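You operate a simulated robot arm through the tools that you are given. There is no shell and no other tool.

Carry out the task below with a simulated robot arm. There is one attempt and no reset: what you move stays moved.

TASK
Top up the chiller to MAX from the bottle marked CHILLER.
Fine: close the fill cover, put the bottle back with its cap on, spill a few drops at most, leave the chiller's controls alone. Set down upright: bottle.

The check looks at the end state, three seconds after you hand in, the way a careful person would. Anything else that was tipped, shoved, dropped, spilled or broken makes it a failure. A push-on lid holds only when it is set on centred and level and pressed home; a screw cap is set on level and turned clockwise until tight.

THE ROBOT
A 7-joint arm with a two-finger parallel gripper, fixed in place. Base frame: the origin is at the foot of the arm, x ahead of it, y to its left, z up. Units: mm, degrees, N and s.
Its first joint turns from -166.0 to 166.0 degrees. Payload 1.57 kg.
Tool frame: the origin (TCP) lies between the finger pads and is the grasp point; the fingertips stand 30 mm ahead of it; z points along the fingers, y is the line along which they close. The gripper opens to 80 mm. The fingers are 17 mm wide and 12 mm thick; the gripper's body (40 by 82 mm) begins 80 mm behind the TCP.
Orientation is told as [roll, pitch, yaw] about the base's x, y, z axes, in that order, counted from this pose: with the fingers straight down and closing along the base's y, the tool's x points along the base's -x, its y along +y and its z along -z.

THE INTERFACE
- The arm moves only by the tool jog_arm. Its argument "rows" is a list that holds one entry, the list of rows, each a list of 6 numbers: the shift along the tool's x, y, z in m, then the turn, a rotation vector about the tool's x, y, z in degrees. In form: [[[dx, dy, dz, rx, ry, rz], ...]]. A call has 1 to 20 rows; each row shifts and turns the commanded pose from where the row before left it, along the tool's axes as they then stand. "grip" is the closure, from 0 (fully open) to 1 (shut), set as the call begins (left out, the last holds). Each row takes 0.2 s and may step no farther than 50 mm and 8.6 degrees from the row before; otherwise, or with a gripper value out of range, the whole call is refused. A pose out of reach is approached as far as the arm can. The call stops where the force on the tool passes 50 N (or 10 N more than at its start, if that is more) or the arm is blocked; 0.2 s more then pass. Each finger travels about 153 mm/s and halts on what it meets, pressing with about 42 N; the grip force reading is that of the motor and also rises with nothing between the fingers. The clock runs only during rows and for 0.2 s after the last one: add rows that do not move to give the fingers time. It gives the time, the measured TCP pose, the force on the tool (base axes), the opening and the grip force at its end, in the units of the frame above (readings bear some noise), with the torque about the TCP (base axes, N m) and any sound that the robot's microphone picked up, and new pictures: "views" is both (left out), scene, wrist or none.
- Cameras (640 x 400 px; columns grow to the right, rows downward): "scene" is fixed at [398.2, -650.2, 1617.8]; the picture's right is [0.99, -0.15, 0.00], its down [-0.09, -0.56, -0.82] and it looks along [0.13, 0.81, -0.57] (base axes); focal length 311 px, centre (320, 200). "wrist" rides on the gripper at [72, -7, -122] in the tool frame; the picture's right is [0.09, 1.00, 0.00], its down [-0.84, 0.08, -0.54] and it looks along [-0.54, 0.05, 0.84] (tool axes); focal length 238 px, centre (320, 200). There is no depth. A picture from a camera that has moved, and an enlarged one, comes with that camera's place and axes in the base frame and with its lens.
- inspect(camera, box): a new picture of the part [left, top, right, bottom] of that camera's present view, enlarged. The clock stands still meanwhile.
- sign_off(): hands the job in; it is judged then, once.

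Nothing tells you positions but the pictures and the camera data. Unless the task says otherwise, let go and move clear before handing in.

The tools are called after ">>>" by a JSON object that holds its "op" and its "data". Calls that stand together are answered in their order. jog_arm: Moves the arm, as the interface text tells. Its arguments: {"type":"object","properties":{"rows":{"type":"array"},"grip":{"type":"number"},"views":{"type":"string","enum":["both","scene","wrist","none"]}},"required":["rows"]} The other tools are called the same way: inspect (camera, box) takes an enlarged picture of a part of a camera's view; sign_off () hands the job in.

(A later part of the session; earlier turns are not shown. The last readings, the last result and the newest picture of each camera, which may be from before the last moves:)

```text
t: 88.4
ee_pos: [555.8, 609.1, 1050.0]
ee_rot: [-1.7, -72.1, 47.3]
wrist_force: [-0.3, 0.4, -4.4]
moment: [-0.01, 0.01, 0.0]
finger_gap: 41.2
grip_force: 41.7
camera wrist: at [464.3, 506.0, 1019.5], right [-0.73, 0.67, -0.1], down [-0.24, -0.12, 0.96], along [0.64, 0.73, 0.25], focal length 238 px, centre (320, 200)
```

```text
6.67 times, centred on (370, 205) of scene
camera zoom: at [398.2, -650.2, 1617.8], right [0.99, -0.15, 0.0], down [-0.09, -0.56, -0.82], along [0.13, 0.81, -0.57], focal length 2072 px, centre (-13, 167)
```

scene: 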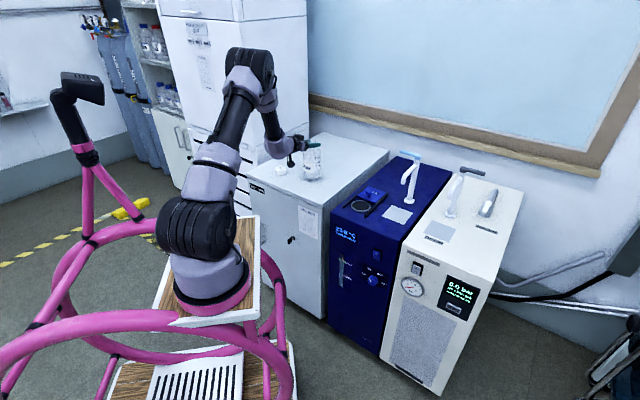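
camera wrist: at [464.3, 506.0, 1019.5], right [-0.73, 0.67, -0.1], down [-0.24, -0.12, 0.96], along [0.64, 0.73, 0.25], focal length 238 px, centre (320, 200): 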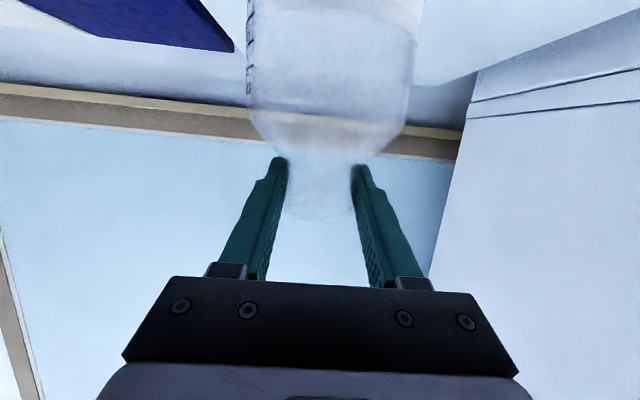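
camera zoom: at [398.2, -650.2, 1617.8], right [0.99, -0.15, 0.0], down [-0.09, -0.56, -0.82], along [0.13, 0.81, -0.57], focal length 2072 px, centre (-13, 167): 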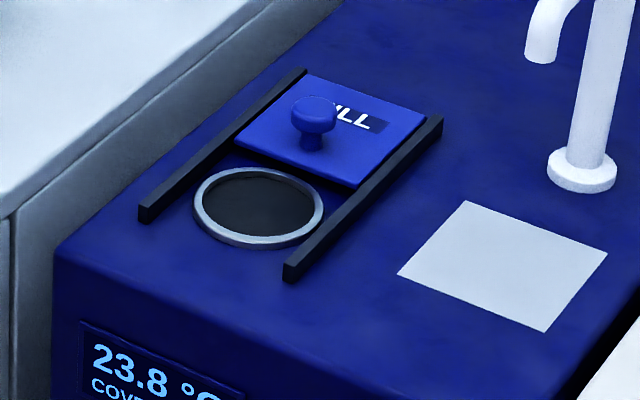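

>>> {"op": "inspect", "data": {"camera": "scene", "box": [300, 135, 325, 185]}}

>>> {"op": "inspect", "data": {"camera": "wrist", "box": [220, 0, 420, 240]}}

```text
8.00 times, centred on (312, 160) of scene
camera zoom: at [398.2, -650.2, 1617.8], right [0.99, -0.15, 0.0], down [-0.09, -0.56, -0.82], along [0.13, 0.81, -0.57], focal length 2487 px, centre (380, 520)
```

zoom: 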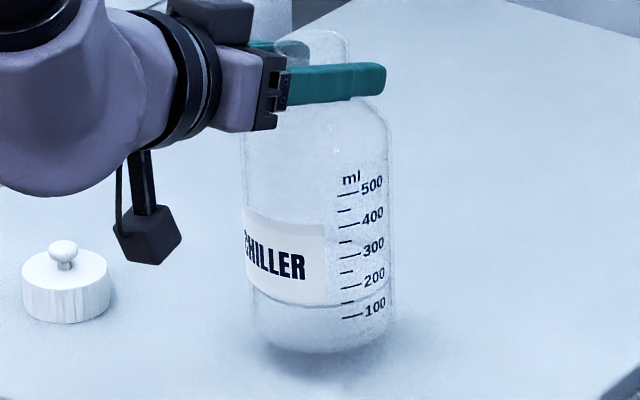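

```text
1.67 times, centred on (320, 120) of wrist
camera zoom: at [464.3, 506.0, 1019.5], right [-0.73, 0.67, -0.1], down [-0.24, -0.12, 0.96], along [0.64, 0.73, 0.25], focal length 397 px, centre (320, 333)
```

zoom: 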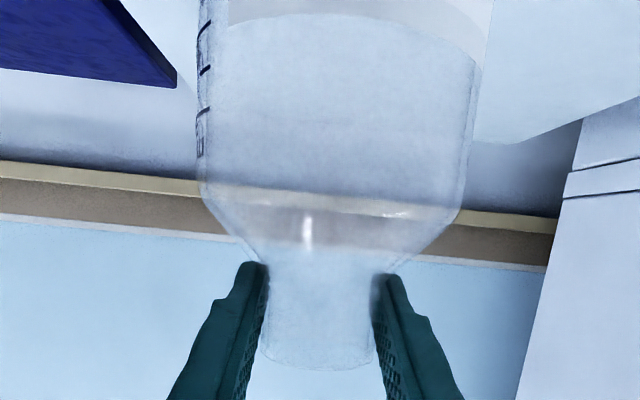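

The bottle hangs about 2° off vertical after the pour, so I'll correct that with a small turn and then lower gently until it is supported.

>>> {"op": "jog_arm", "data": {"rows": [[[0, 0, 0, 0, 1.8, 0], [0.0057, 0.0001, 0.0019, 0, 0, 0], [0.0057, 0.0001, 0.0019, 0, 0, 0], [0.0019, 0, 0.0006, 0, 0, 0], [0, 0, 0, 0, 0, 0]]], "views": "none"}}

>>> {"op": "inspect", "data": {"camera": "scene", "box": [300, 135, 325, 185]}}

```text
t: 89.6
ee_pos: [554.9, 607.3, 1036.9]
ee_rot: [-1.6, -70.3, 47.3]
wrist_force: [-0.1, -0.4, -4.1]
moment: [0.01, -0.01, -0.01]
finger_gap: 41.0
grip_force: 42.2
```

```text
8.00 times, centred on (312, 160) of scene
camera zoom: at [398.2, -650.2, 1617.8], right [0.99, -0.15, 0.0], down [-0.09, -0.56, -0.82], along [0.13, 0.81, -0.57], focal length 2487 px, centre (380, 520)
```

zoom: 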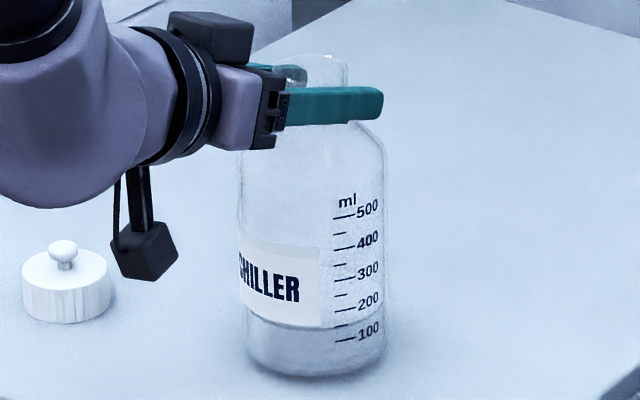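

It looks upright now. I'll lower the last few millimetres in 1 mm steps.

>>> {"op": "jog_arm", "data": {"rows": [[[0.0009, 0, 0.0003, 0, 0, 0], [0.0009, 0, 0.0003, 0, 0, 0], [0.0009, 0, 0.0003, 0, 0, 0], [0.0009, 0, 0.0003, 0, 0, 0], [0, 0, 0, 0, 0, 0]]], "views": "none"}}

>>> {"op": "inspect", "data": {"camera": "scene", "box": [300, 135, 325, 185]}}

```text
t: 90.8
ee_pos: [554.5, 607.3, 1032.7]
ee_rot: [-1.6, -70.4, 47.3]
wrist_force: [-0.3, -0.3, -3.5]
moment: [0.04, 0.0, -0.02]
finger_gap: 40.9
grip_force: 41.6
```

```text
8.00 times, centred on (312, 160) of scene
camera zoom: at [398.2, -650.2, 1617.8], right [0.99, -0.15, 0.0], down [-0.09, -0.56, -0.82], along [0.13, 0.81, -0.57], focal length 2487 px, centre (380, 520)
```

zoom: 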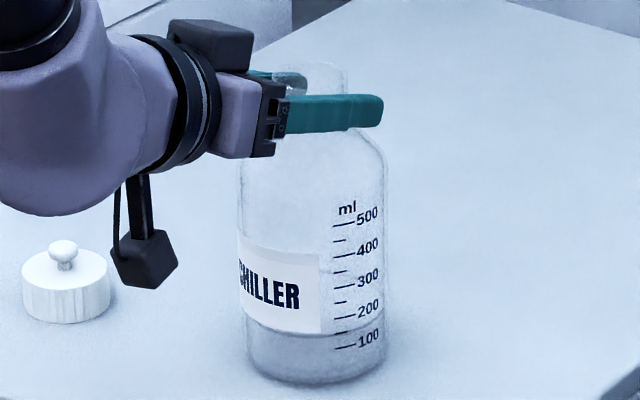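

>>> {"op": "jog_arm", "data": {"rows": [[[0.0009, 0, 0.0003, 0, 0, 0], [0.0009, 0, 0.0003, 0, 0, 0], [0, 0, 0, 0, 0, 0]]], "views": "none"}}

```text
t: 91.6
ee_pos: [555.3, 606.5, 1031.4]
ee_rot: [-1.6, -70.5, 47.2]
wrist_force: [1.2, -0.3, 3.2]
moment: [0.23, -0.07, 0.0]
finger_gap: 41.1
grip_force: 42.2
```

The bottle is resting on the cabinet. I'll release and raise the gripper straight up off the neck.

>>> {"op": "jog_arm", "data": {"rows": [[[0, 0, 0, 0, 0, 0], [0, 0, 0, 0, 0, 0], [0, 0, 0, 0, 0, 0]]], "grip": 0}}

>>> {"op": "inspect", "data": {"camera": "scene", "box": [300, 135, 325, 185]}}

>>> {"op": "inspect", "data": {"camera": "wrist", "box": [220, 50, 420, 250]}}

```text
t: 92.4
ee_pos: [554.7, 605.3, 1031.0]
ee_rot: [-1.6, -70.3, 47.1]
wrist_force: [0.0, -0.3, 0.4]
moment: [-0.01, -0.02, -0.01]
finger_gap: 80.0
grip_force: 0.1
camera wrist: at [461.5, 503.0, 1004.6], right [-0.73, 0.67, -0.1], down [-0.22, -0.1, 0.97], along [0.64, 0.73, 0.22], focal length 238 px, centre (320, 200)
```

scene: 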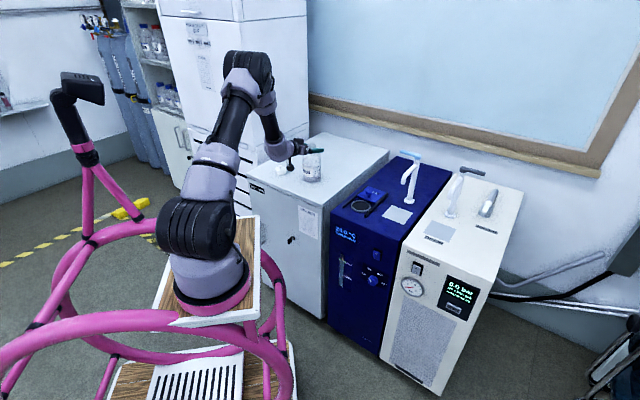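
wrist: 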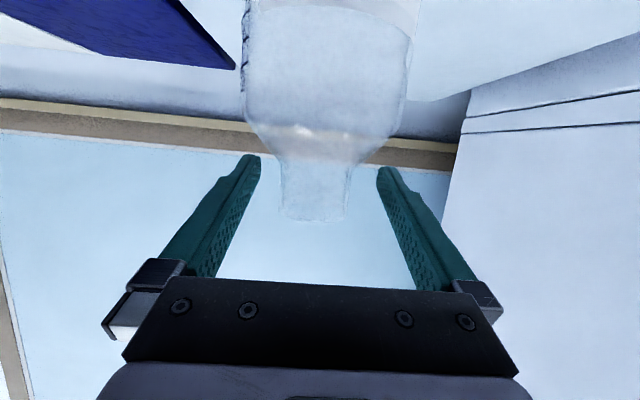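

```text
8.00 times, centred on (312, 160) of scene
camera zoom: at [398.2, -650.2, 1617.8], right [0.99, -0.15, 0.0], down [-0.09, -0.56, -0.82], along [0.13, 0.81, -0.57], focal length 2487 px, centre (380, 520)
```

zoom: 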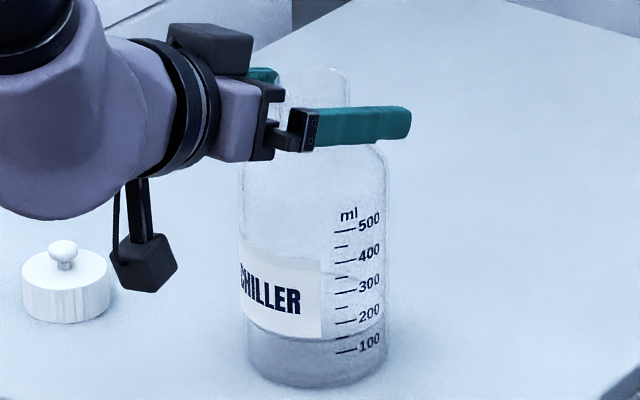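

```text
2.00 times, centred on (320, 150) of wrist
camera zoom: at [461.5, 503.0, 1004.6], right [-0.73, 0.67, -0.1], down [-0.22, -0.1, 0.97], along [0.64, 0.73, 0.22], focal length 477 px, centre (320, 300)
```

zoom: 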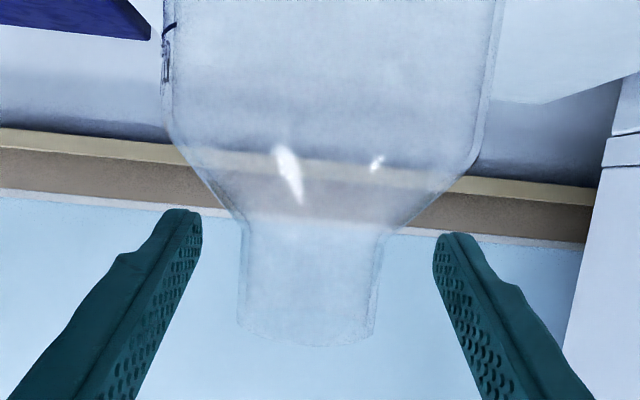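

The bottle stands upright on its own. I'll raise off the neck, then turn the tool back to pointing straight down to fetch the cap.

>>> {"op": "jog_arm", "data": {"rows": [[[-0.0141, -0.0002, -0.0051, 0, 0, 0], [-0.0188, -0.0003, -0.0067, 0, 0, 0], [-0.0188, -0.0003, -0.0067, 0, 0, 0], [-0.0188, -0.0003, -0.0067, 0, 0, 0], [-0.0188, -0.0003, -0.0067, 0, 0, 0], [0, 0, 0, 0, 7.8, 0], [0, 0, 0, 0, 7.8, 0], [0, 0, 0, 0, 7.8, 0], [0, 0, 0, 0, 7.8, 0], [0, 0, 0, 0, 7.8, 0], [0, 0, 0, 0, 7.8, 0], [0, 0, 0, 0, 7.8, 0], [0, 0, 0, 0, 7.8, 0], [0, 0, 0, 0, 7.9, 0], [0, 0, 0, 0, 0, 0]]]}}

>>> {"op": "inspect", "data": {"camera": "scene", "box": [265, 130, 345, 190]}}

```text
t: 95.6
ee_pos: [556.9, 604.7, 1123.2]
ee_rot: [-1.1, -3.4, 45.1]
wrist_force: [0.0, 0.1, -0.1]
moment: [0.0, 0.0, -0.01]
finger_gap: 79.8
grip_force: 0.0
out of reach, approached as far as the arm can: row 8
camera wrist: at [503.9, 546.8, 1242.5], right [-0.77, 0.64, -0.02], down [0.51, 0.63, 0.59], along [0.39, 0.44, -0.81], focal length 238 px, centre (320, 200)
```

scene: 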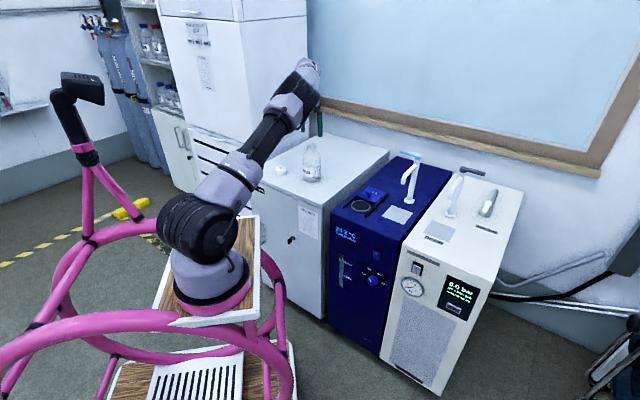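
wrist: 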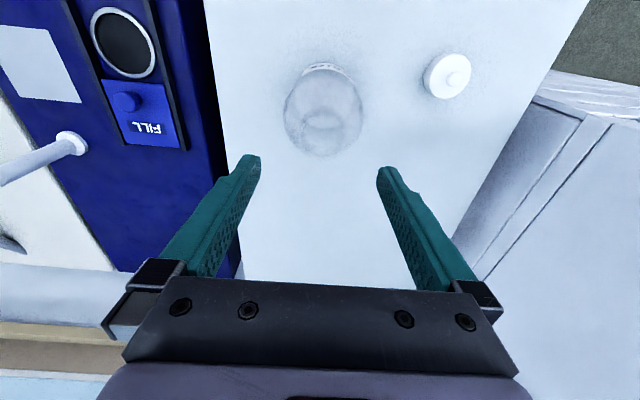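

```text
6.67 times, centred on (305, 160) of scene
camera zoom: at [398.2, -650.2, 1617.8], right [0.99, -0.15, 0.0], down [-0.09, -0.56, -0.82], along [0.13, 0.81, -0.57], focal length 2072 px, centre (420, 467)
```

zoom: 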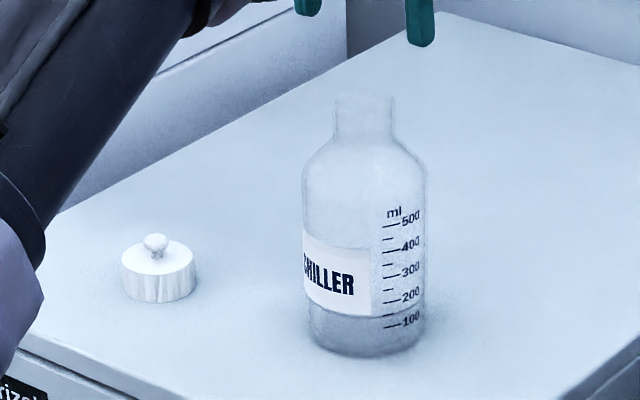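

The bottle is fine and now reads about 180 ml. The tool is within a few degrees of vertical, so I'll level it and move over to the cap.

>>> {"op": "jog_arm", "data": {"rows": [[[0, 0, 0.018, -1.1, 3.4, 0], [0.007, 0.026, 0, 0, 0, 0], [0.007, 0.026, 0, 0, 0, 0], [0.007, 0.026, 0, 0, 0, 0], [0.0053, 0.0195, 0.026, 0, 0, 0], [0.0053, 0.0195, 0.026, 0, 0, 0], [0.0053, 0.0195, 0.026, 0, 0, 0], [0.0053, 0.0195, 0.026, 0, 0, 0], [0, 0, 0, 0, 0, 0]]]}}

>>> {"op": "inspect", "data": {"camera": "wrist", "box": [240, 80, 400, 240]}}

>>> {"op": "inspect", "data": {"camera": "scene", "box": [265, 130, 345, 190]}}

```text
t: 97.6
ee_pos: [419.5, 684.7, 1001.4]
ee_rot: [0.1, 0.0, 45.2]
wrist_force: [-1.0, -0.1, -0.1]
moment: [0.02, 0.03, -0.01]
finger_gap: 80.0
grip_force: 0.0
camera wrist: at [372.8, 630.7, 1123.6], right [-0.77, 0.64, 0.0], down [0.54, 0.65, 0.54], along [0.35, 0.42, -0.84], focal length 238 px, centre (320, 200)
```

scene: 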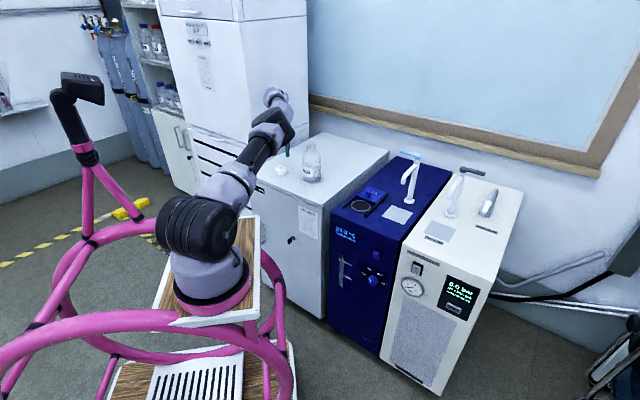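
wrist: 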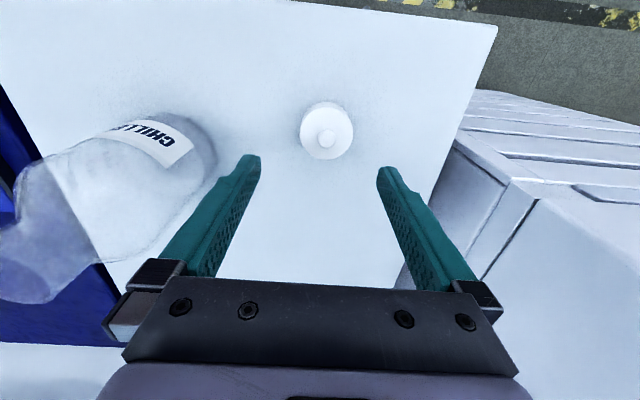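

```text
2.50 times, centred on (320, 160) of wrist
camera zoom: at [372.8, 630.7, 1123.6], right [-0.77, 0.64, 0.0], down [0.54, 0.65, 0.54], along [0.35, 0.42, -0.84], focal length 596 px, centre (320, 300)
```

zoom: 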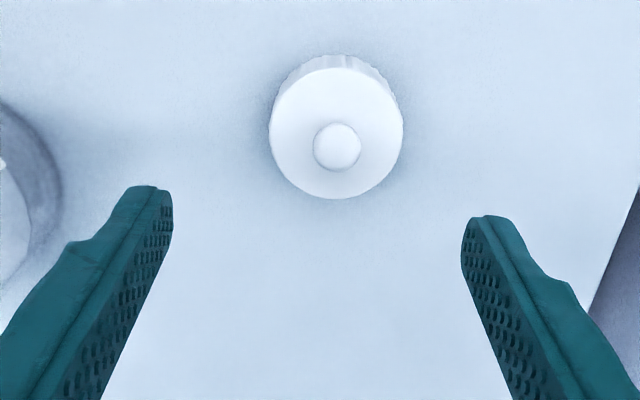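

```text
6.67 times, centred on (305, 160) of scene
camera zoom: at [398.2, -650.2, 1617.8], right [0.99, -0.15, 0.0], down [-0.09, -0.56, -0.82], along [0.13, 0.81, -0.57], focal length 2072 px, centre (420, 467)
```

zoom: 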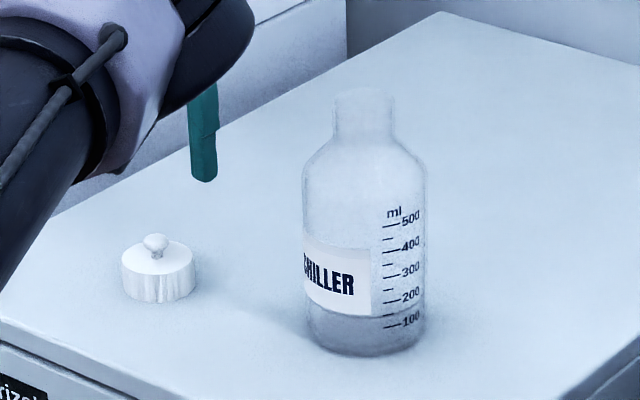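

>>> {"op": "inspect", "data": {"camera": "scene", "box": [180, 70, 330, 230]}}

```text
2.50 times, centred on (255, 150) of scene
camera zoom: at [398.2, -650.2, 1617.8], right [0.99, -0.15, 0.0], down [-0.09, -0.56, -0.82], along [0.13, 0.81, -0.57], focal length 777 px, centre (482, 325)
```

zoom: 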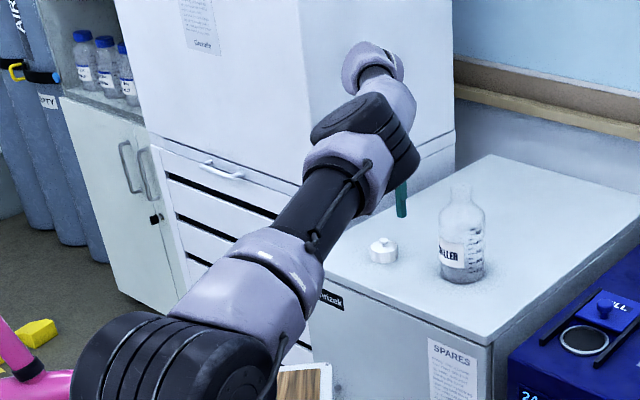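

The elbow has swung a little to the right but sits well above the cabinet. The cap is about 3 mm and 5.5 mm off my tool axis, so I'll correct and go down to just above it, then re-check.

>>> {"op": "jog_arm", "data": {"rows": [[[0.0029, 0.0055, 0, 0, 0, 0], [0, 0, 0.025, 0, 0, 0], [0, 0, 0.025, 0, 0, 0], [0, 0, 0.018, 0, 0, 0], [0, 0, 0, 0, 0, 0]]]}}

>>> {"op": "inspect", "data": {"camera": "wrist", "box": [240, 80, 400, 240]}}

>>> {"op": "inspect", "data": {"camera": "scene", "box": [180, 70, 330, 230]}}

```text
t: 98.8
ee_pos: [413.2, 688.6, 933.7]
ee_rot: [0.0, 0.0, 45.2]
wrist_force: [-0.6, 0.3, 1.0]
moment: [0.0, 0.04, 0.04]
finger_gap: 79.6
grip_force: 0.1
camera wrist: at [366.3, 633.2, 1057.2], right [-0.77, 0.64, 0.0], down [0.54, 0.65, 0.54], along [0.35, 0.42, -0.84], focal length 238 px, centre (320, 200)
```

scene: 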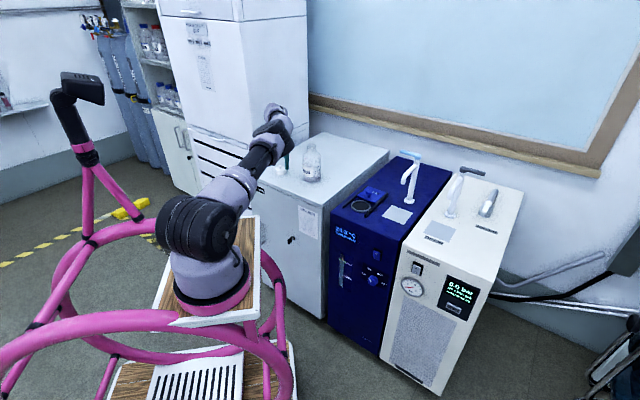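
wrist: 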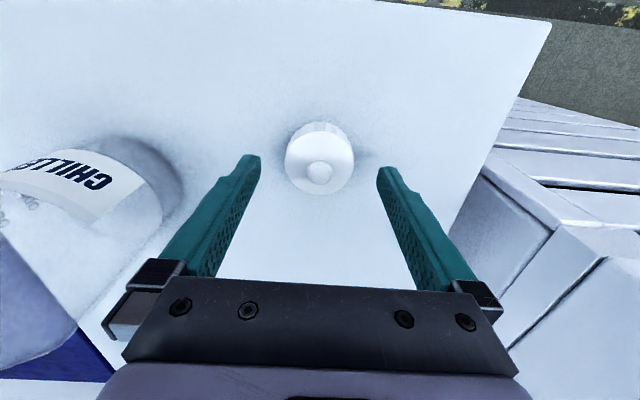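

```text
2.50 times, centred on (320, 160) of wrist
camera zoom: at [366.3, 633.2, 1057.2], right [-0.77, 0.64, 0.0], down [0.54, 0.65, 0.54], along [0.35, 0.42, -0.84], focal length 596 px, centre (320, 300)
```

zoom: 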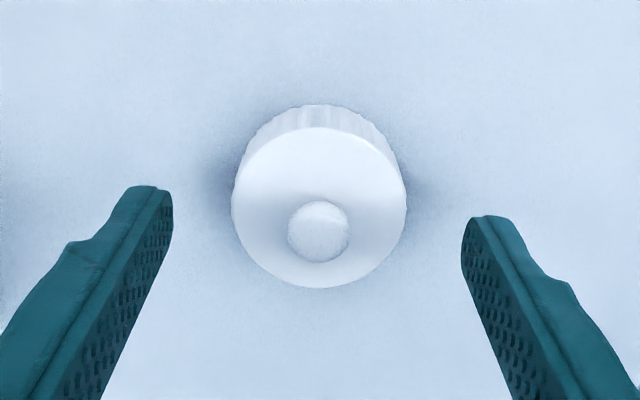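

```text
2.50 times, centred on (255, 150) of scene
camera zoom: at [398.2, -650.2, 1617.8], right [0.99, -0.15, 0.0], down [-0.09, -0.56, -0.82], along [0.13, 0.81, -0.57], focal length 777 px, centre (482, 325)
```

zoom: 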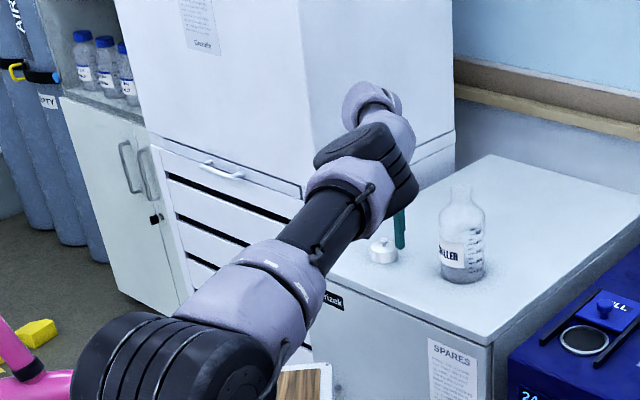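

The cap is centred within about 2 mm. I'll correct that, lower so the fingertips are about 3 mm above the table, and close on the cap.

>>> {"op": "jog_arm", "data": {"rows": [[[0.0021, -0.001, 0, 0, 0, 0], [0, 0, 0.012, 0, 0, 0], [0, 0, 0.012, 0, 0, 0], [0, 0, 0.0055, 0, 0, 0], [0, 0, 0, 0, 0, 0]]], "views": "none"}}

>>> {"op": "inspect", "data": {"camera": "wrist", "box": [240, 80, 400, 240]}}

```text
t: 100.0
ee_pos: [412.2, 684.6, 904.7]
ee_rot: [0.1, 0.0, 45.1]
wrist_force: [0.2, 0.3, 0.2]
moment: [0.02, 0.0, 0.01]
finger_gap: 80.2
grip_force: 0.0
```

```text
2.50 times, centred on (320, 160) of wrist
camera zoom: at [364.8, 629.9, 1027.4], right [-0.77, 0.64, 0.0], down [0.54, 0.65, 0.54], along [0.35, 0.42, -0.84], focal length 596 px, centre (320, 300)
```

zoom: 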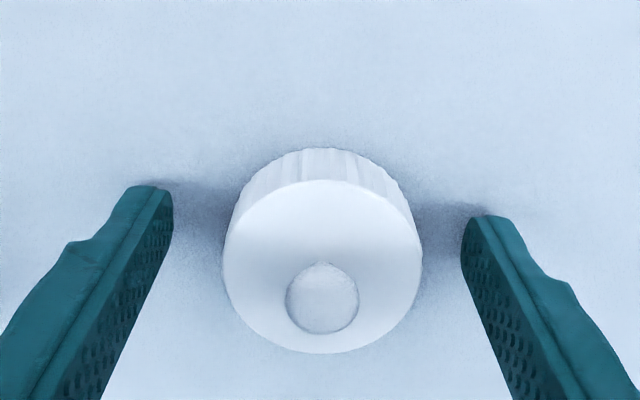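

>>> {"op": "jog_arm", "data": {"rows": [[[-0.0007, 0, 0, 0, 0, 0], [0, 0, 0, 0, 0, 0], [0, 0, 0, 0, 0, 0], [0, 0, 0, 0, 0, 0]]], "grip": 1.0, "views": "none"}}

>>> {"op": "jog_arm", "data": {"rows": [[[0, 0, -0.01, 0, 0, 0], [0, 0, -0.02, 0, 0, 0], [0, 0, -0.03, 0, 0, 0], [0, 0, -0.035, 0, 0, 0], [0, 0, 0, 0, 0, 0]]]}}

>>> {"op": "inspect", "data": {"camera": "wrist", "box": [240, 80, 400, 240]}}

>>> {"op": "inspect", "data": {"camera": "scene", "box": [265, 130, 345, 190]}}

```text
t: 101.0
ee_pos: [412.0, 684.9, 904.7]
ee_rot: [0.0, 0.0, 45.1]
wrist_force: [-0.3, 0.2, -0.2]
moment: [0.0, 0.04, 0.02]
finger_gap: 50.6
grip_force: 41.4
```

```text
t: 102.2
ee_pos: [411.1, 686.0, 999.3]
ee_rot: [-0.1, 0.0, 45.2]
wrist_force: [0.2, 0.1, 0.3]
moment: [0.01, 0.03, -0.02]
finger_gap: 50.4
grip_force: 42.2
camera wrist: at [364.7, 630.8, 1122.6], right [-0.77, 0.64, 0.0], down [0.54, 0.65, 0.54], along [0.35, 0.42, -0.84], focal length 238 px, centre (320, 200)
```

scene: 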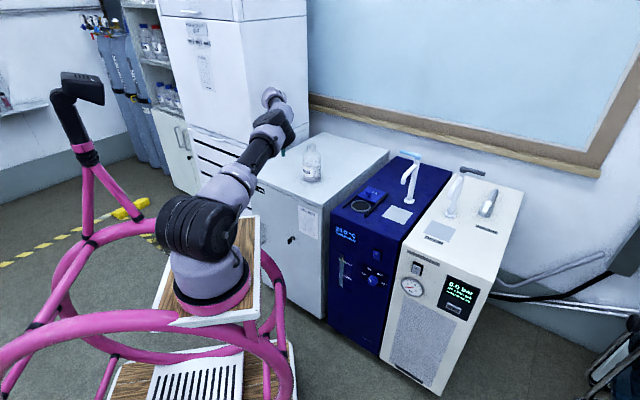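
wrist: 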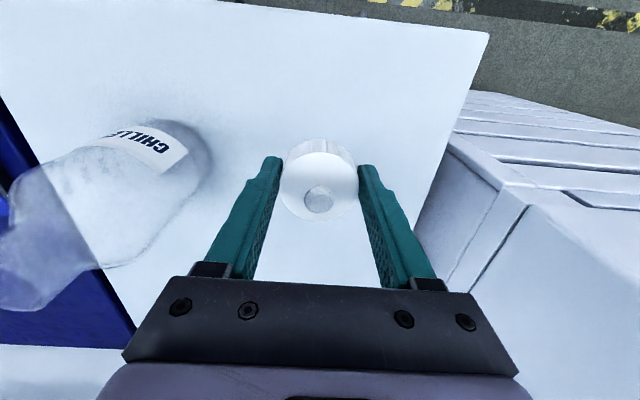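

```text
2.50 times, centred on (320, 160) of wrist
camera zoom: at [364.7, 630.8, 1122.6], right [-0.77, 0.64, 0.0], down [0.54, 0.65, 0.54], along [0.35, 0.42, -0.84], focal length 596 px, centre (320, 300)
```

zoom: 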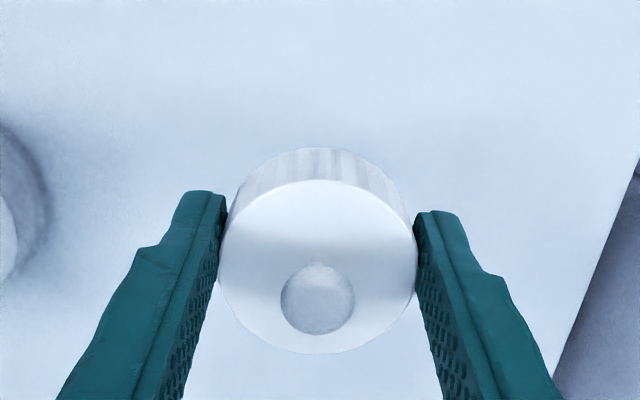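

```text
6.67 times, centred on (305, 160) of scene
camera zoom: at [398.2, -650.2, 1617.8], right [0.99, -0.15, 0.0], down [-0.09, -0.56, -0.82], along [0.13, 0.81, -0.57], focal length 2072 px, centre (420, 467)
```

zoom: 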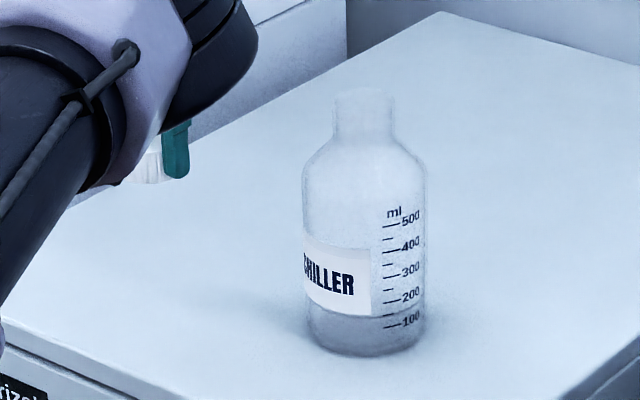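

The cap is held squarely. I'll raise it and shift toward the bottle, stopping to one side so the wrist camera can see the bare neck for an accurate position fix.

>>> {"op": "jog_arm", "data": {"rows": [[[-0.005, -0.0093, -0.037, 0, 0, 0], [-0.005, -0.0093, -0.037, 0, 0, 0], [-0.005, -0.0094, -0.037, 0, 0, 0], [0, 0, 0, 0, 0, 0]]]}}

>>> {"op": "inspect", "data": {"camera": "wrist", "box": [90, 100, 250, 250]}}

```text
t: 103.2
ee_pos: [441.6, 676.3, 1109.0]
ee_rot: [0.0, 0.0, 45.1]
wrist_force: [-0.5, 0.0, -0.7]
moment: [0.0, 0.0, -0.02]
finger_gap: 50.4
grip_force: 41.7
camera wrist: at [395.3, 622.6, 1232.1], right [-0.77, 0.64, 0.0], down [0.54, 0.65, 0.54], along [0.35, 0.42, -0.84], focal length 238 px, centre (320, 200)
```

scene: 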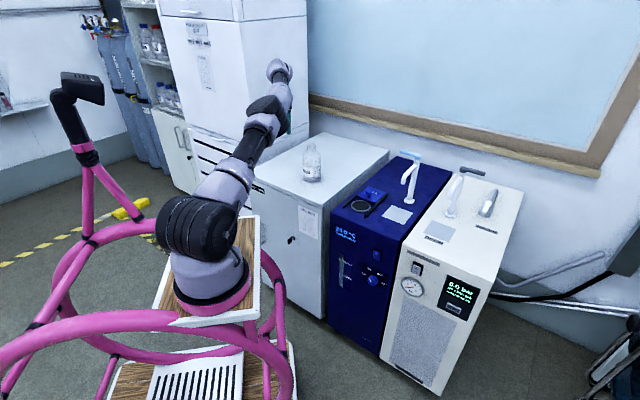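
wrist: 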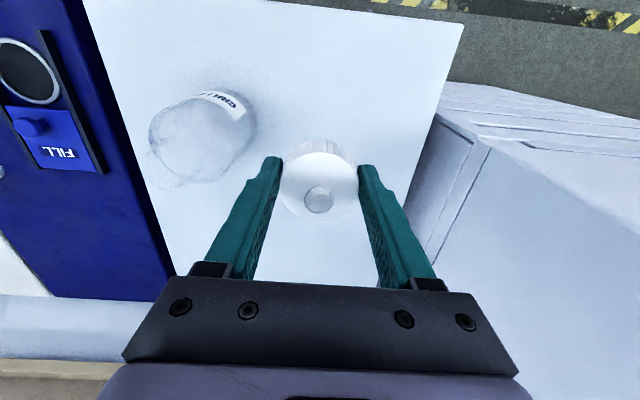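

```text
2.67 times, centred on (170, 175) of wrist
camera zoom: at [395.3, 622.6, 1232.1], right [-0.77, 0.64, 0.0], down [0.54, 0.65, 0.54], along [0.35, 0.42, -0.84], focal length 636 px, centre (720, 267)
```

zoom: 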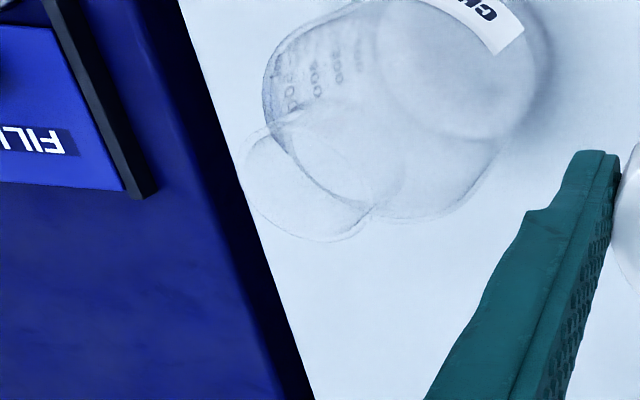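

>>> {"op": "inspect", "data": {"camera": "wrist", "box": [135, 125, 205, 200]}}

```text
5.33 times, centred on (170, 162) of wrist
camera zoom: at [395.3, 622.6, 1232.1], right [-0.77, 0.64, 0.0], down [0.54, 0.65, 0.54], along [0.35, 0.42, -0.84], focal length 1271 px, centre (1120, 400)
```

zoom: 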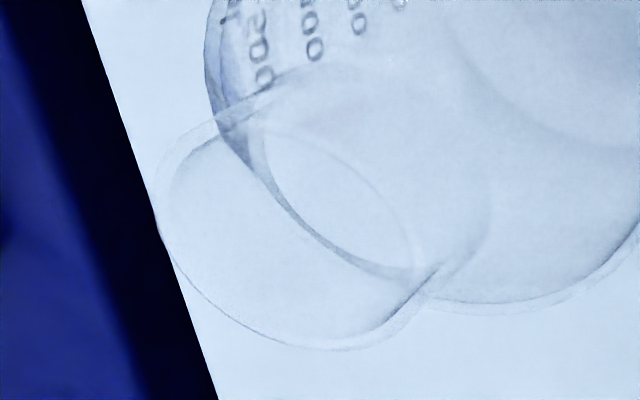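

The neck lip is visible. I estimate the bottle axis is 28 mm forward and 133 mm to one side of the cap in tool axes. I'll move over it, staying about 10 mm above the lip, and check alignment from both cameras.

>>> {"op": "jog_arm", "data": {"rows": [[[-0.0094, -0.0442, 0, 0, 0, 0], [-0.0094, -0.0442, 0, 0, 0, 0], [-0.0094, -0.0442, 0, 0, 0, 0], [0, 0, 0.01, 0, 0, 0], [0, 0, 0.01, 0, 0, 0], [0, 0, 0, 0, 0, 0]]]}}

>>> {"op": "inspect", "data": {"camera": "scene", "box": [300, 130, 325, 165]}}

>>> {"op": "inspect", "data": {"camera": "wrist", "box": [260, 90, 380, 230]}}

```text
t: 104.6
ee_pos: [556.0, 603.4, 1090.7]
ee_rot: [0.0, 0.0, 45.1]
wrist_force: [-0.1, -0.2, -1.1]
moment: [0.02, 0.0, -0.04]
finger_gap: 50.7
grip_force: 42.7
camera wrist: at [509.7, 548.7, 1213.1], right [-0.77, 0.64, 0.0], down [0.54, 0.65, 0.54], along [0.35, 0.42, -0.84], focal length 238 px, centre (320, 200)
```

scene: 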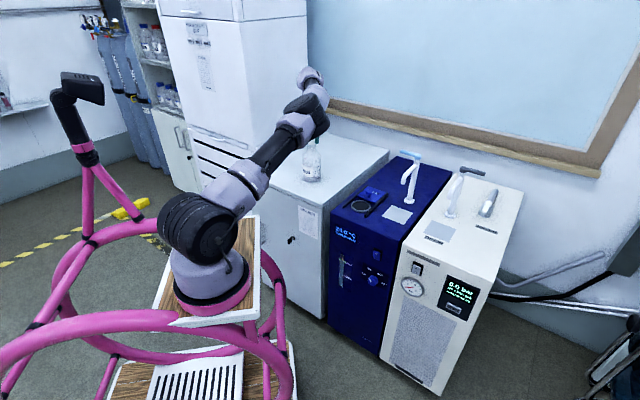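
wrist: 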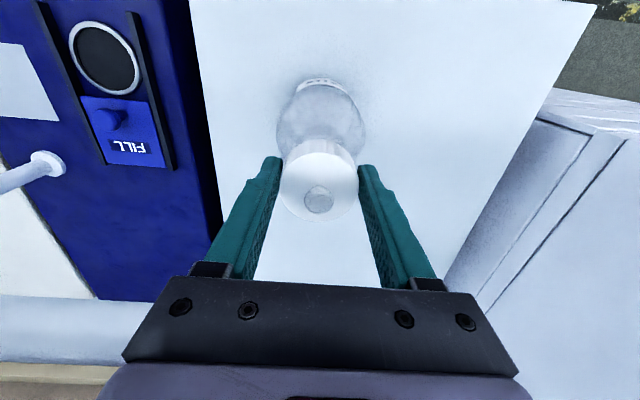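

```text
11.43 times, centred on (312, 148) of scene
camera zoom: at [398.2, -650.2, 1617.8], right [0.99, -0.15, 0.0], down [-0.09, -0.56, -0.82], along [0.13, 0.81, -0.57], focal length 3552 px, centre (406, 800)
```

zoom: 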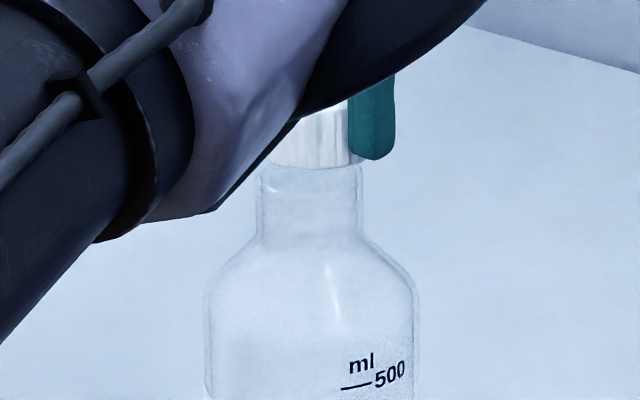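

```text
2.86 times, centred on (320, 160) of wrist
camera zoom: at [509.7, 548.7, 1213.1], right [-0.77, 0.64, 0.0], down [0.54, 0.65, 0.54], along [0.35, 0.42, -0.84], focal length 681 px, centre (320, 314)
```

zoom: 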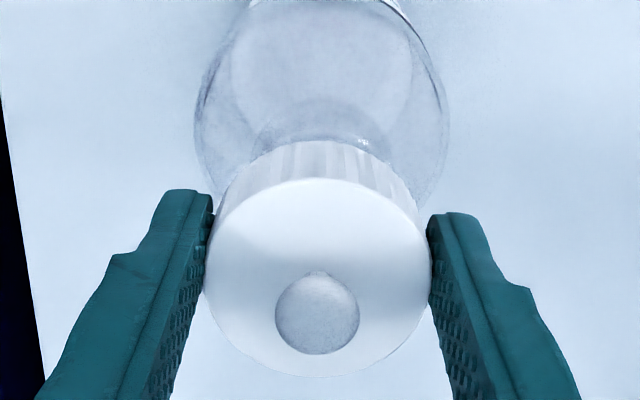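

>>> {"op": "inspect", "data": {"camera": "scene", "box": [304, 134, 324, 152]}}

```text
16.00 times, centred on (314, 143) of scene
camera zoom: at [398.2, -650.2, 1617.8], right [0.99, -0.15, 0.0], down [-0.09, -0.56, -0.82], along [0.13, 0.81, -0.57], focal length 4973 px, centre (416, 1112)
```

zoom: 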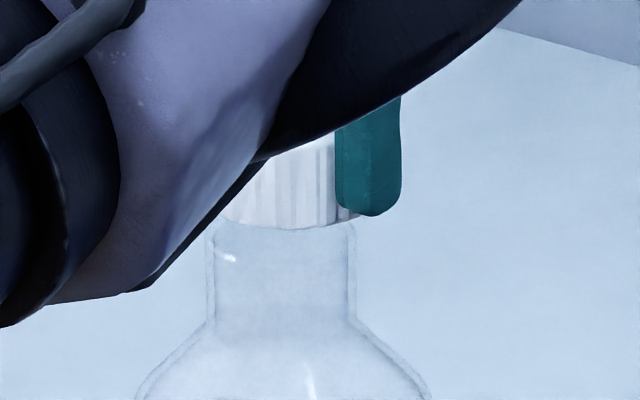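

>>> {"op": "inspect", "data": {"camera": "scene", "box": [306, 143, 318, 152]}}

>>> {"op": "inspect", "data": {"camera": "wrist", "box": [285, 110, 355, 170]}}

```text
16.00 times, centred on (312, 148) of scene
camera zoom: at [398.2, -650.2, 1617.8], right [0.99, -0.15, 0.0], down [-0.09, -0.56, -0.82], along [0.13, 0.81, -0.57], focal length 4973 px, centre (448, 1040)
```

zoom: 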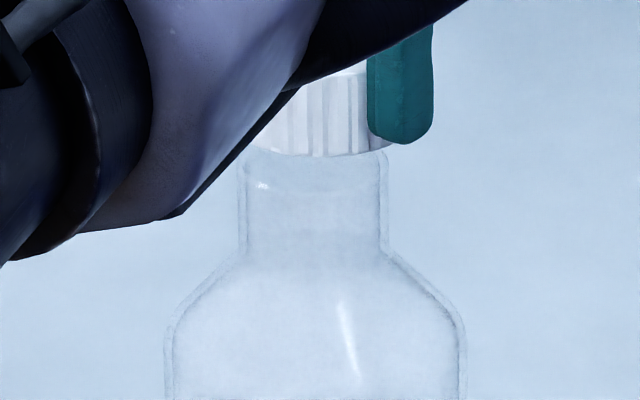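

```text
6.67 times, centred on (320, 140) of wrist
camera zoom: at [509.7, 548.7, 1213.1], right [-0.77, 0.64, 0.0], down [0.54, 0.65, 0.54], along [0.35, 0.42, -0.84], focal length 1589 px, centre (320, 600)
```

zoom: 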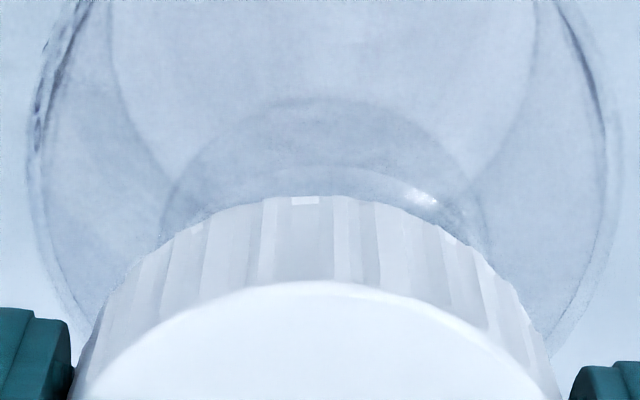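

Combining both views, the neck looks 1–2 mm toward me from the cap axis. I'll nudge that way and lower slowly to feel whether the cap slips over the lip.

>>> {"op": "jog_arm", "data": {"rows": [[[0.0013, 0.0004, 0, 0, 0, 0], [0, 0, 0.004, 0, 0, 0], [0, 0, 0.004, 0, 0, 0], [0, 0, 0.003, 0, 0, 0], [0, 0, 0.002, 0, 0, 0], [0, 0, 0, 0, 0, 0]]], "views": "none"}}

>>> {"op": "inspect", "data": {"camera": "scene", "box": [306, 143, 318, 152]}}

```text
t: 106.0
ee_pos: [554.5, 602.7, 1078.0]
ee_rot: [0.1, 0.0, 45.1]
wrist_force: [1.9, 0.2, 11.9]
moment: [-0.02, 0.13, 0.04]
finger_gap: 50.5
grip_force: 41.7
```

```text
16.00 times, centred on (312, 148) of scene
camera zoom: at [398.2, -650.2, 1617.8], right [0.99, -0.15, 0.0], down [-0.09, -0.56, -0.82], along [0.13, 0.81, -0.57], focal length 4973 px, centre (448, 1040)
```

zoom: 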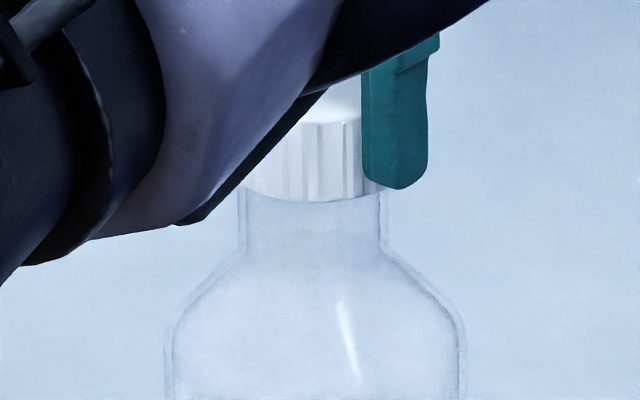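

The cap's rim caught the lip, and the torque says contact is on the −x side, so the cap needs to shift toward −x. I'll back up slightly, shift about 1.5 mm and try again.

>>> {"op": "jog_arm", "data": {"rows": [[[0, 0, -0.003, 0, 0, 0], [0.0011, 0.0011, 0, 0, 0, 0], [0, 0, 0.002, 0, 0, 0], [0, 0, 0.0015, 0, 0, 0], [0, 0, 0, 0, 0, 0]]], "views": "none"}}

```text
t: 107.2
ee_pos: [554.1, 601.9, 1078.2]
ee_rot: [0.1, 0.0, 45.0]
wrist_force: [0.3, -1.1, 7.4]
moment: [-0.07, 0.03, -0.01]
finger_gap: 50.5
grip_force: 41.9
```

>>> {"op": "jog_arm", "data": {"rows": [[[0, 0, -0.003, 0, 0, 0], [0.001, -0.0002, 0, 0, 0, 0], [0, 0, 0.002, 0, 0, 0], [0, 0, 0.0015, 0, 0, 0], [0, 0, 0, 0, 0, 0]]], "views": "none"}}

>>> {"op": "inspect", "data": {"camera": "scene", "box": [306, 143, 318, 152]}}

>>> {"op": "inspect", "data": {"camera": "wrist", "box": [260, 90, 380, 230]}}

```text
t: 108.4
ee_pos: [552.7, 601.8, 1077.3]
ee_rot: [0.0, 0.0, 45.1]
wrist_force: [0.3, -1.0, -0.4]
moment: [0.0, 0.03, 0.01]
finger_gap: 50.6
grip_force: 42.1
```

```text
16.00 times, centred on (312, 148) of scene
camera zoom: at [398.2, -650.2, 1617.8], right [0.99, -0.15, 0.0], down [-0.09, -0.56, -0.82], along [0.13, 0.81, -0.57], focal length 4973 px, centre (448, 1040)
```

zoom: 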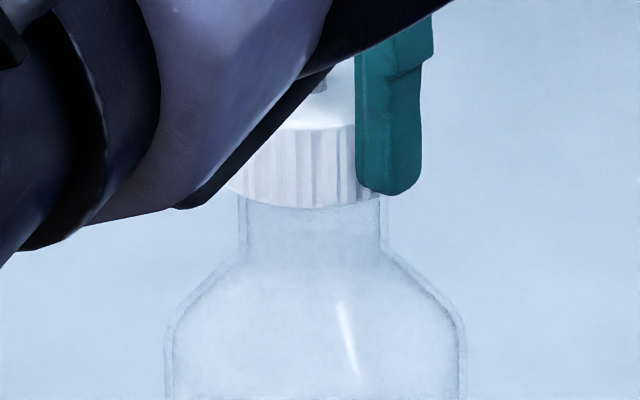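

```text
2.86 times, centred on (320, 160) of wrist
camera zoom: at [506.1, 546.7, 1199.3], right [-0.77, 0.64, 0.0], down [0.54, 0.65, 0.54], along [0.35, 0.42, -0.84], focal length 681 px, centre (320, 314)
```

zoom: 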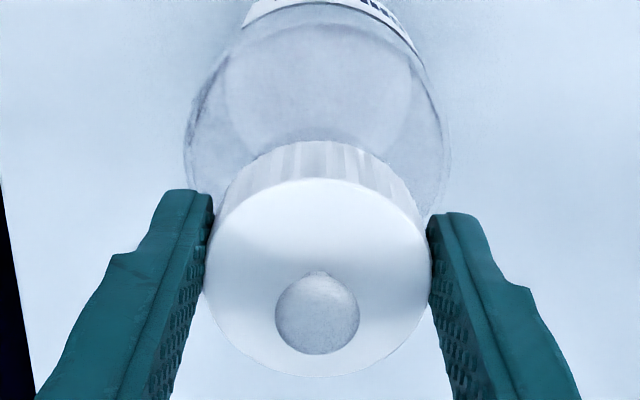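

There is no contact force now and the cap is starting down over the neck. I'll keep lowering in small steps.

>>> {"op": "jog_arm", "data": {"rows": [[[0, 0, 0.002, 0, 0, 0], [0, 0, 0.002, 0, 0, 0], [0, 0, 0.002, 0, 0, 0], [0, 0, 0, 0, 0, 0]]], "views": "none"}}

>>> {"op": "inspect", "data": {"camera": "scene", "box": [306, 143, 318, 152]}}

```text
t: 109.4
ee_pos: [554.0, 601.2, 1071.6]
ee_rot: [0.0, 0.1, 45.1]
wrist_force: [-0.3, -0.3, -0.5]
moment: [0.0, 0.0, 0.01]
finger_gap: 50.4
grip_force: 42.0
```

```text
16.00 times, centred on (312, 148) of scene
camera zoom: at [398.2, -650.2, 1617.8], right [0.99, -0.15, 0.0], down [-0.09, -0.56, -0.82], along [0.13, 0.81, -0.57], focal length 4973 px, centre (448, 1040)
```

zoom: 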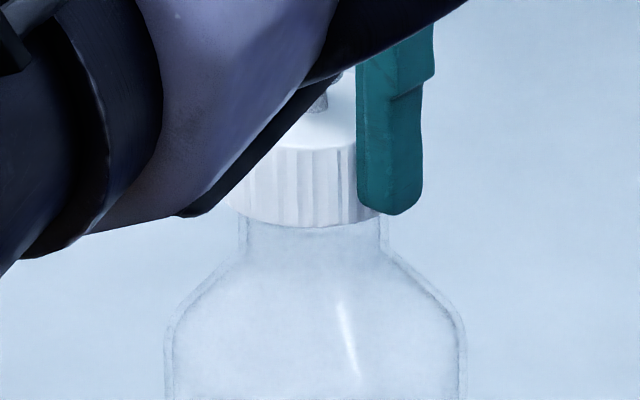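

>>> {"op": "jog_arm", "data": {"rows": [[[0, 0, 0.002, 0, 0, 0], [0, 0, 0.002, 0, 0, 0], [0, 0, 0.002, 0, 0, 0], [0, 0, 0.002, 0, 0, 0], [0, 0, 0.002, 0, 0, 0], [0, 0, 0, 0, 0, 0]]], "views": "none"}}

>>> {"op": "inspect", "data": {"camera": "scene", "box": [306, 143, 318, 152]}}

```text
t: 110.8
ee_pos: [553.3, 600.8, 1061.4]
ee_rot: [-0.1, 0.0, 45.1]
wrist_force: [-1.2, -0.2, -0.7]
moment: [0.0, -0.01, 0.05]
finger_gap: 50.7
grip_force: 42.0
```

```text
16.00 times, centred on (312, 148) of scene
camera zoom: at [398.2, -650.2, 1617.8], right [0.99, -0.15, 0.0], down [-0.09, -0.56, -0.82], along [0.13, 0.81, -0.57], focal length 4973 px, centre (448, 1040)
```

zoom: 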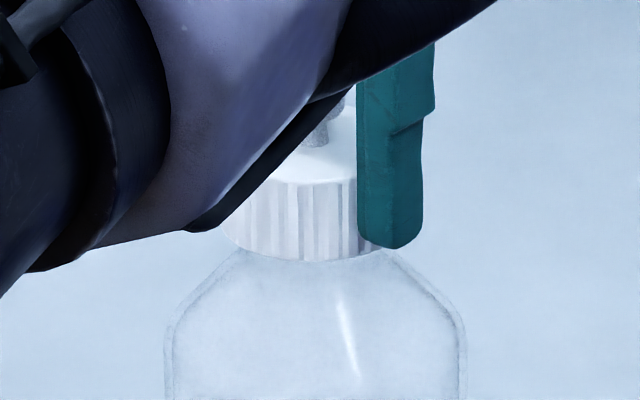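

The cap is almost home. I'll continue in 1 mm steps and press until I feel it seat.

>>> {"op": "jog_arm", "data": {"rows": [[[0, 0, 0.001, 0, 0, 0], [0, 0, 0.001, 0, 0, 0], [0, 0, 0.001, 0, 0, 0], [0, 0, 0.001, 0, 0, 0], [0, 0, 0, 0, 0, 0]]], "views": "none"}}

```text
t: 112.0
ee_pos: [552.8, 600.2, 1058.9]
ee_rot: [0.0, 0.0, 45.1]
wrist_force: [0.3, 0.4, 7.5]
moment: [0.09, -0.03, 0.0]
finger_gap: 50.3
grip_force: 41.3
heard: snap
```

I heard the snap, so the cap pressed home. I'll press a touch more to be sure it's fully seated, then release.

>>> {"op": "jog_arm", "data": {"rows": [[[0, 0, 0.001, 0, 0, 0], [0, 0, 0.001, 0, 0, 0], [0, 0, 0, 0, 0, 0]]], "views": "none"}}

>>> {"op": "inspect", "data": {"camera": "scene", "box": [306, 143, 318, 152]}}

```text
t: 112.8
ee_pos: [552.0, 600.5, 1057.8]
ee_rot: [0.0, -0.1, 45.0]
wrist_force: [2.1, -0.4, 33.7]
moment: [-0.15, -0.1, 0.06]
finger_gap: 50.4
grip_force: 41.6
```

```text
16.00 times, centred on (312, 148) of scene
camera zoom: at [398.2, -650.2, 1617.8], right [0.99, -0.15, 0.0], down [-0.09, -0.56, -0.82], along [0.13, 0.81, -0.57], focal length 4973 px, centre (448, 1040)
```

zoom: 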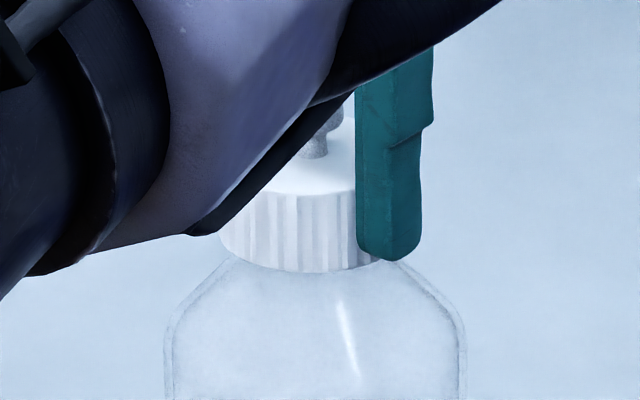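

>>> {"op": "jog_arm", "data": {"rows": [[[0, 0, -0.001, 0, 0, 0], [0, 0, 0, 0, 0, 0]]], "views": "none"}}

>>> {"op": "jog_arm", "data": {"rows": [[[0, 0, 0, 0, 0, 0], [0, 0, 0, 0, 0, 0], [0, 0, 0, 0, 0, 0]]], "grip": 0}}

>>> {"op": "inspect", "data": {"camera": "wrist", "box": [260, 90, 380, 230]}}

>>> {"op": "inspect", "data": {"camera": "scene", "box": [295, 135, 330, 190]}}

```text
t: 113.4
ee_pos: [552.7, 600.1, 1056.8]
ee_rot: [0.1, -0.1, 45.1]
wrist_force: [4.8, 2.6, 31.1]
moment: [0.31, -0.32, 0.0]
finger_gap: 50.2
grip_force: 41.6
```

```text
t: 114.2
ee_pos: [554.8, 600.2, 1056.4]
ee_rot: [-0.1, 0.1, 45.0]
wrist_force: [-0.4, 0.1, 0.1]
moment: [-0.01, 0.0, 0.03]
finger_gap: 79.9
grip_force: 0.0
camera wrist: at [506.3, 546.3, 1178.6], right [-0.77, 0.64, 0.0], down [0.54, 0.65, 0.54], along [0.35, 0.42, -0.84], focal length 238 px, centre (320, 200)
```

scene: 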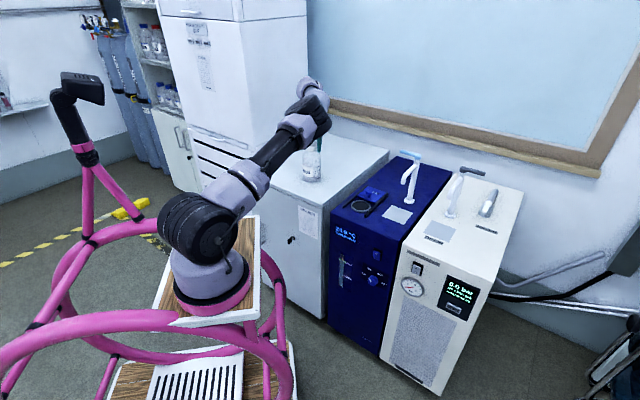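
wrist: 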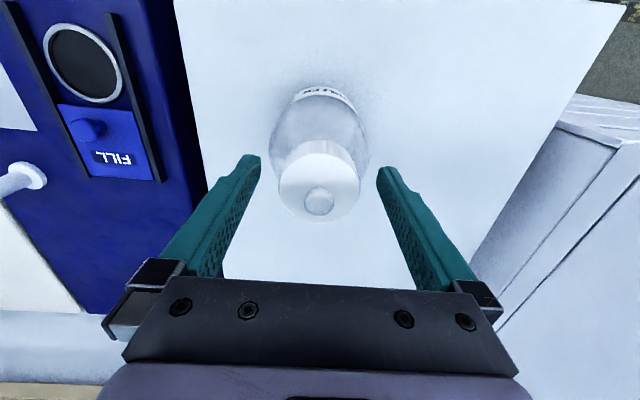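

```text
2.86 times, centred on (320, 160) of wrist
camera zoom: at [506.3, 546.3, 1178.6], right [-0.77, 0.64, 0.0], down [0.54, 0.65, 0.54], along [0.35, 0.42, -0.84], focal length 681 px, centre (320, 314)
```

zoom: 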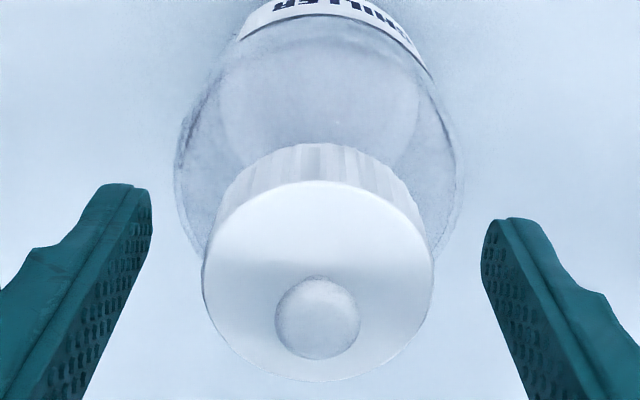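

```text
7.27 times, centred on (312, 162) of scene
camera zoom: at [398.2, -650.2, 1617.8], right [0.99, -0.15, 0.0], down [-0.09, -0.56, -0.82], along [0.13, 0.81, -0.57], focal length 2261 px, centre (374, 473)
```

zoom: 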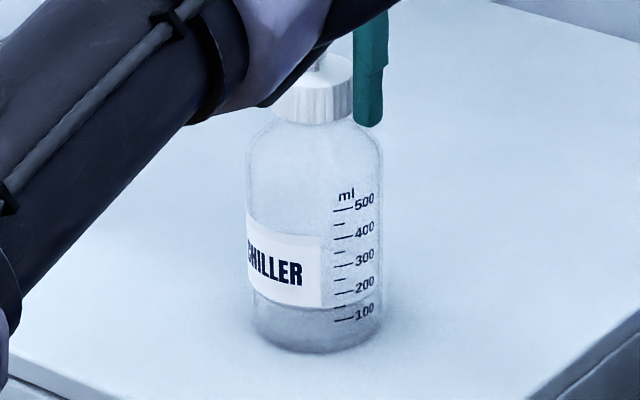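

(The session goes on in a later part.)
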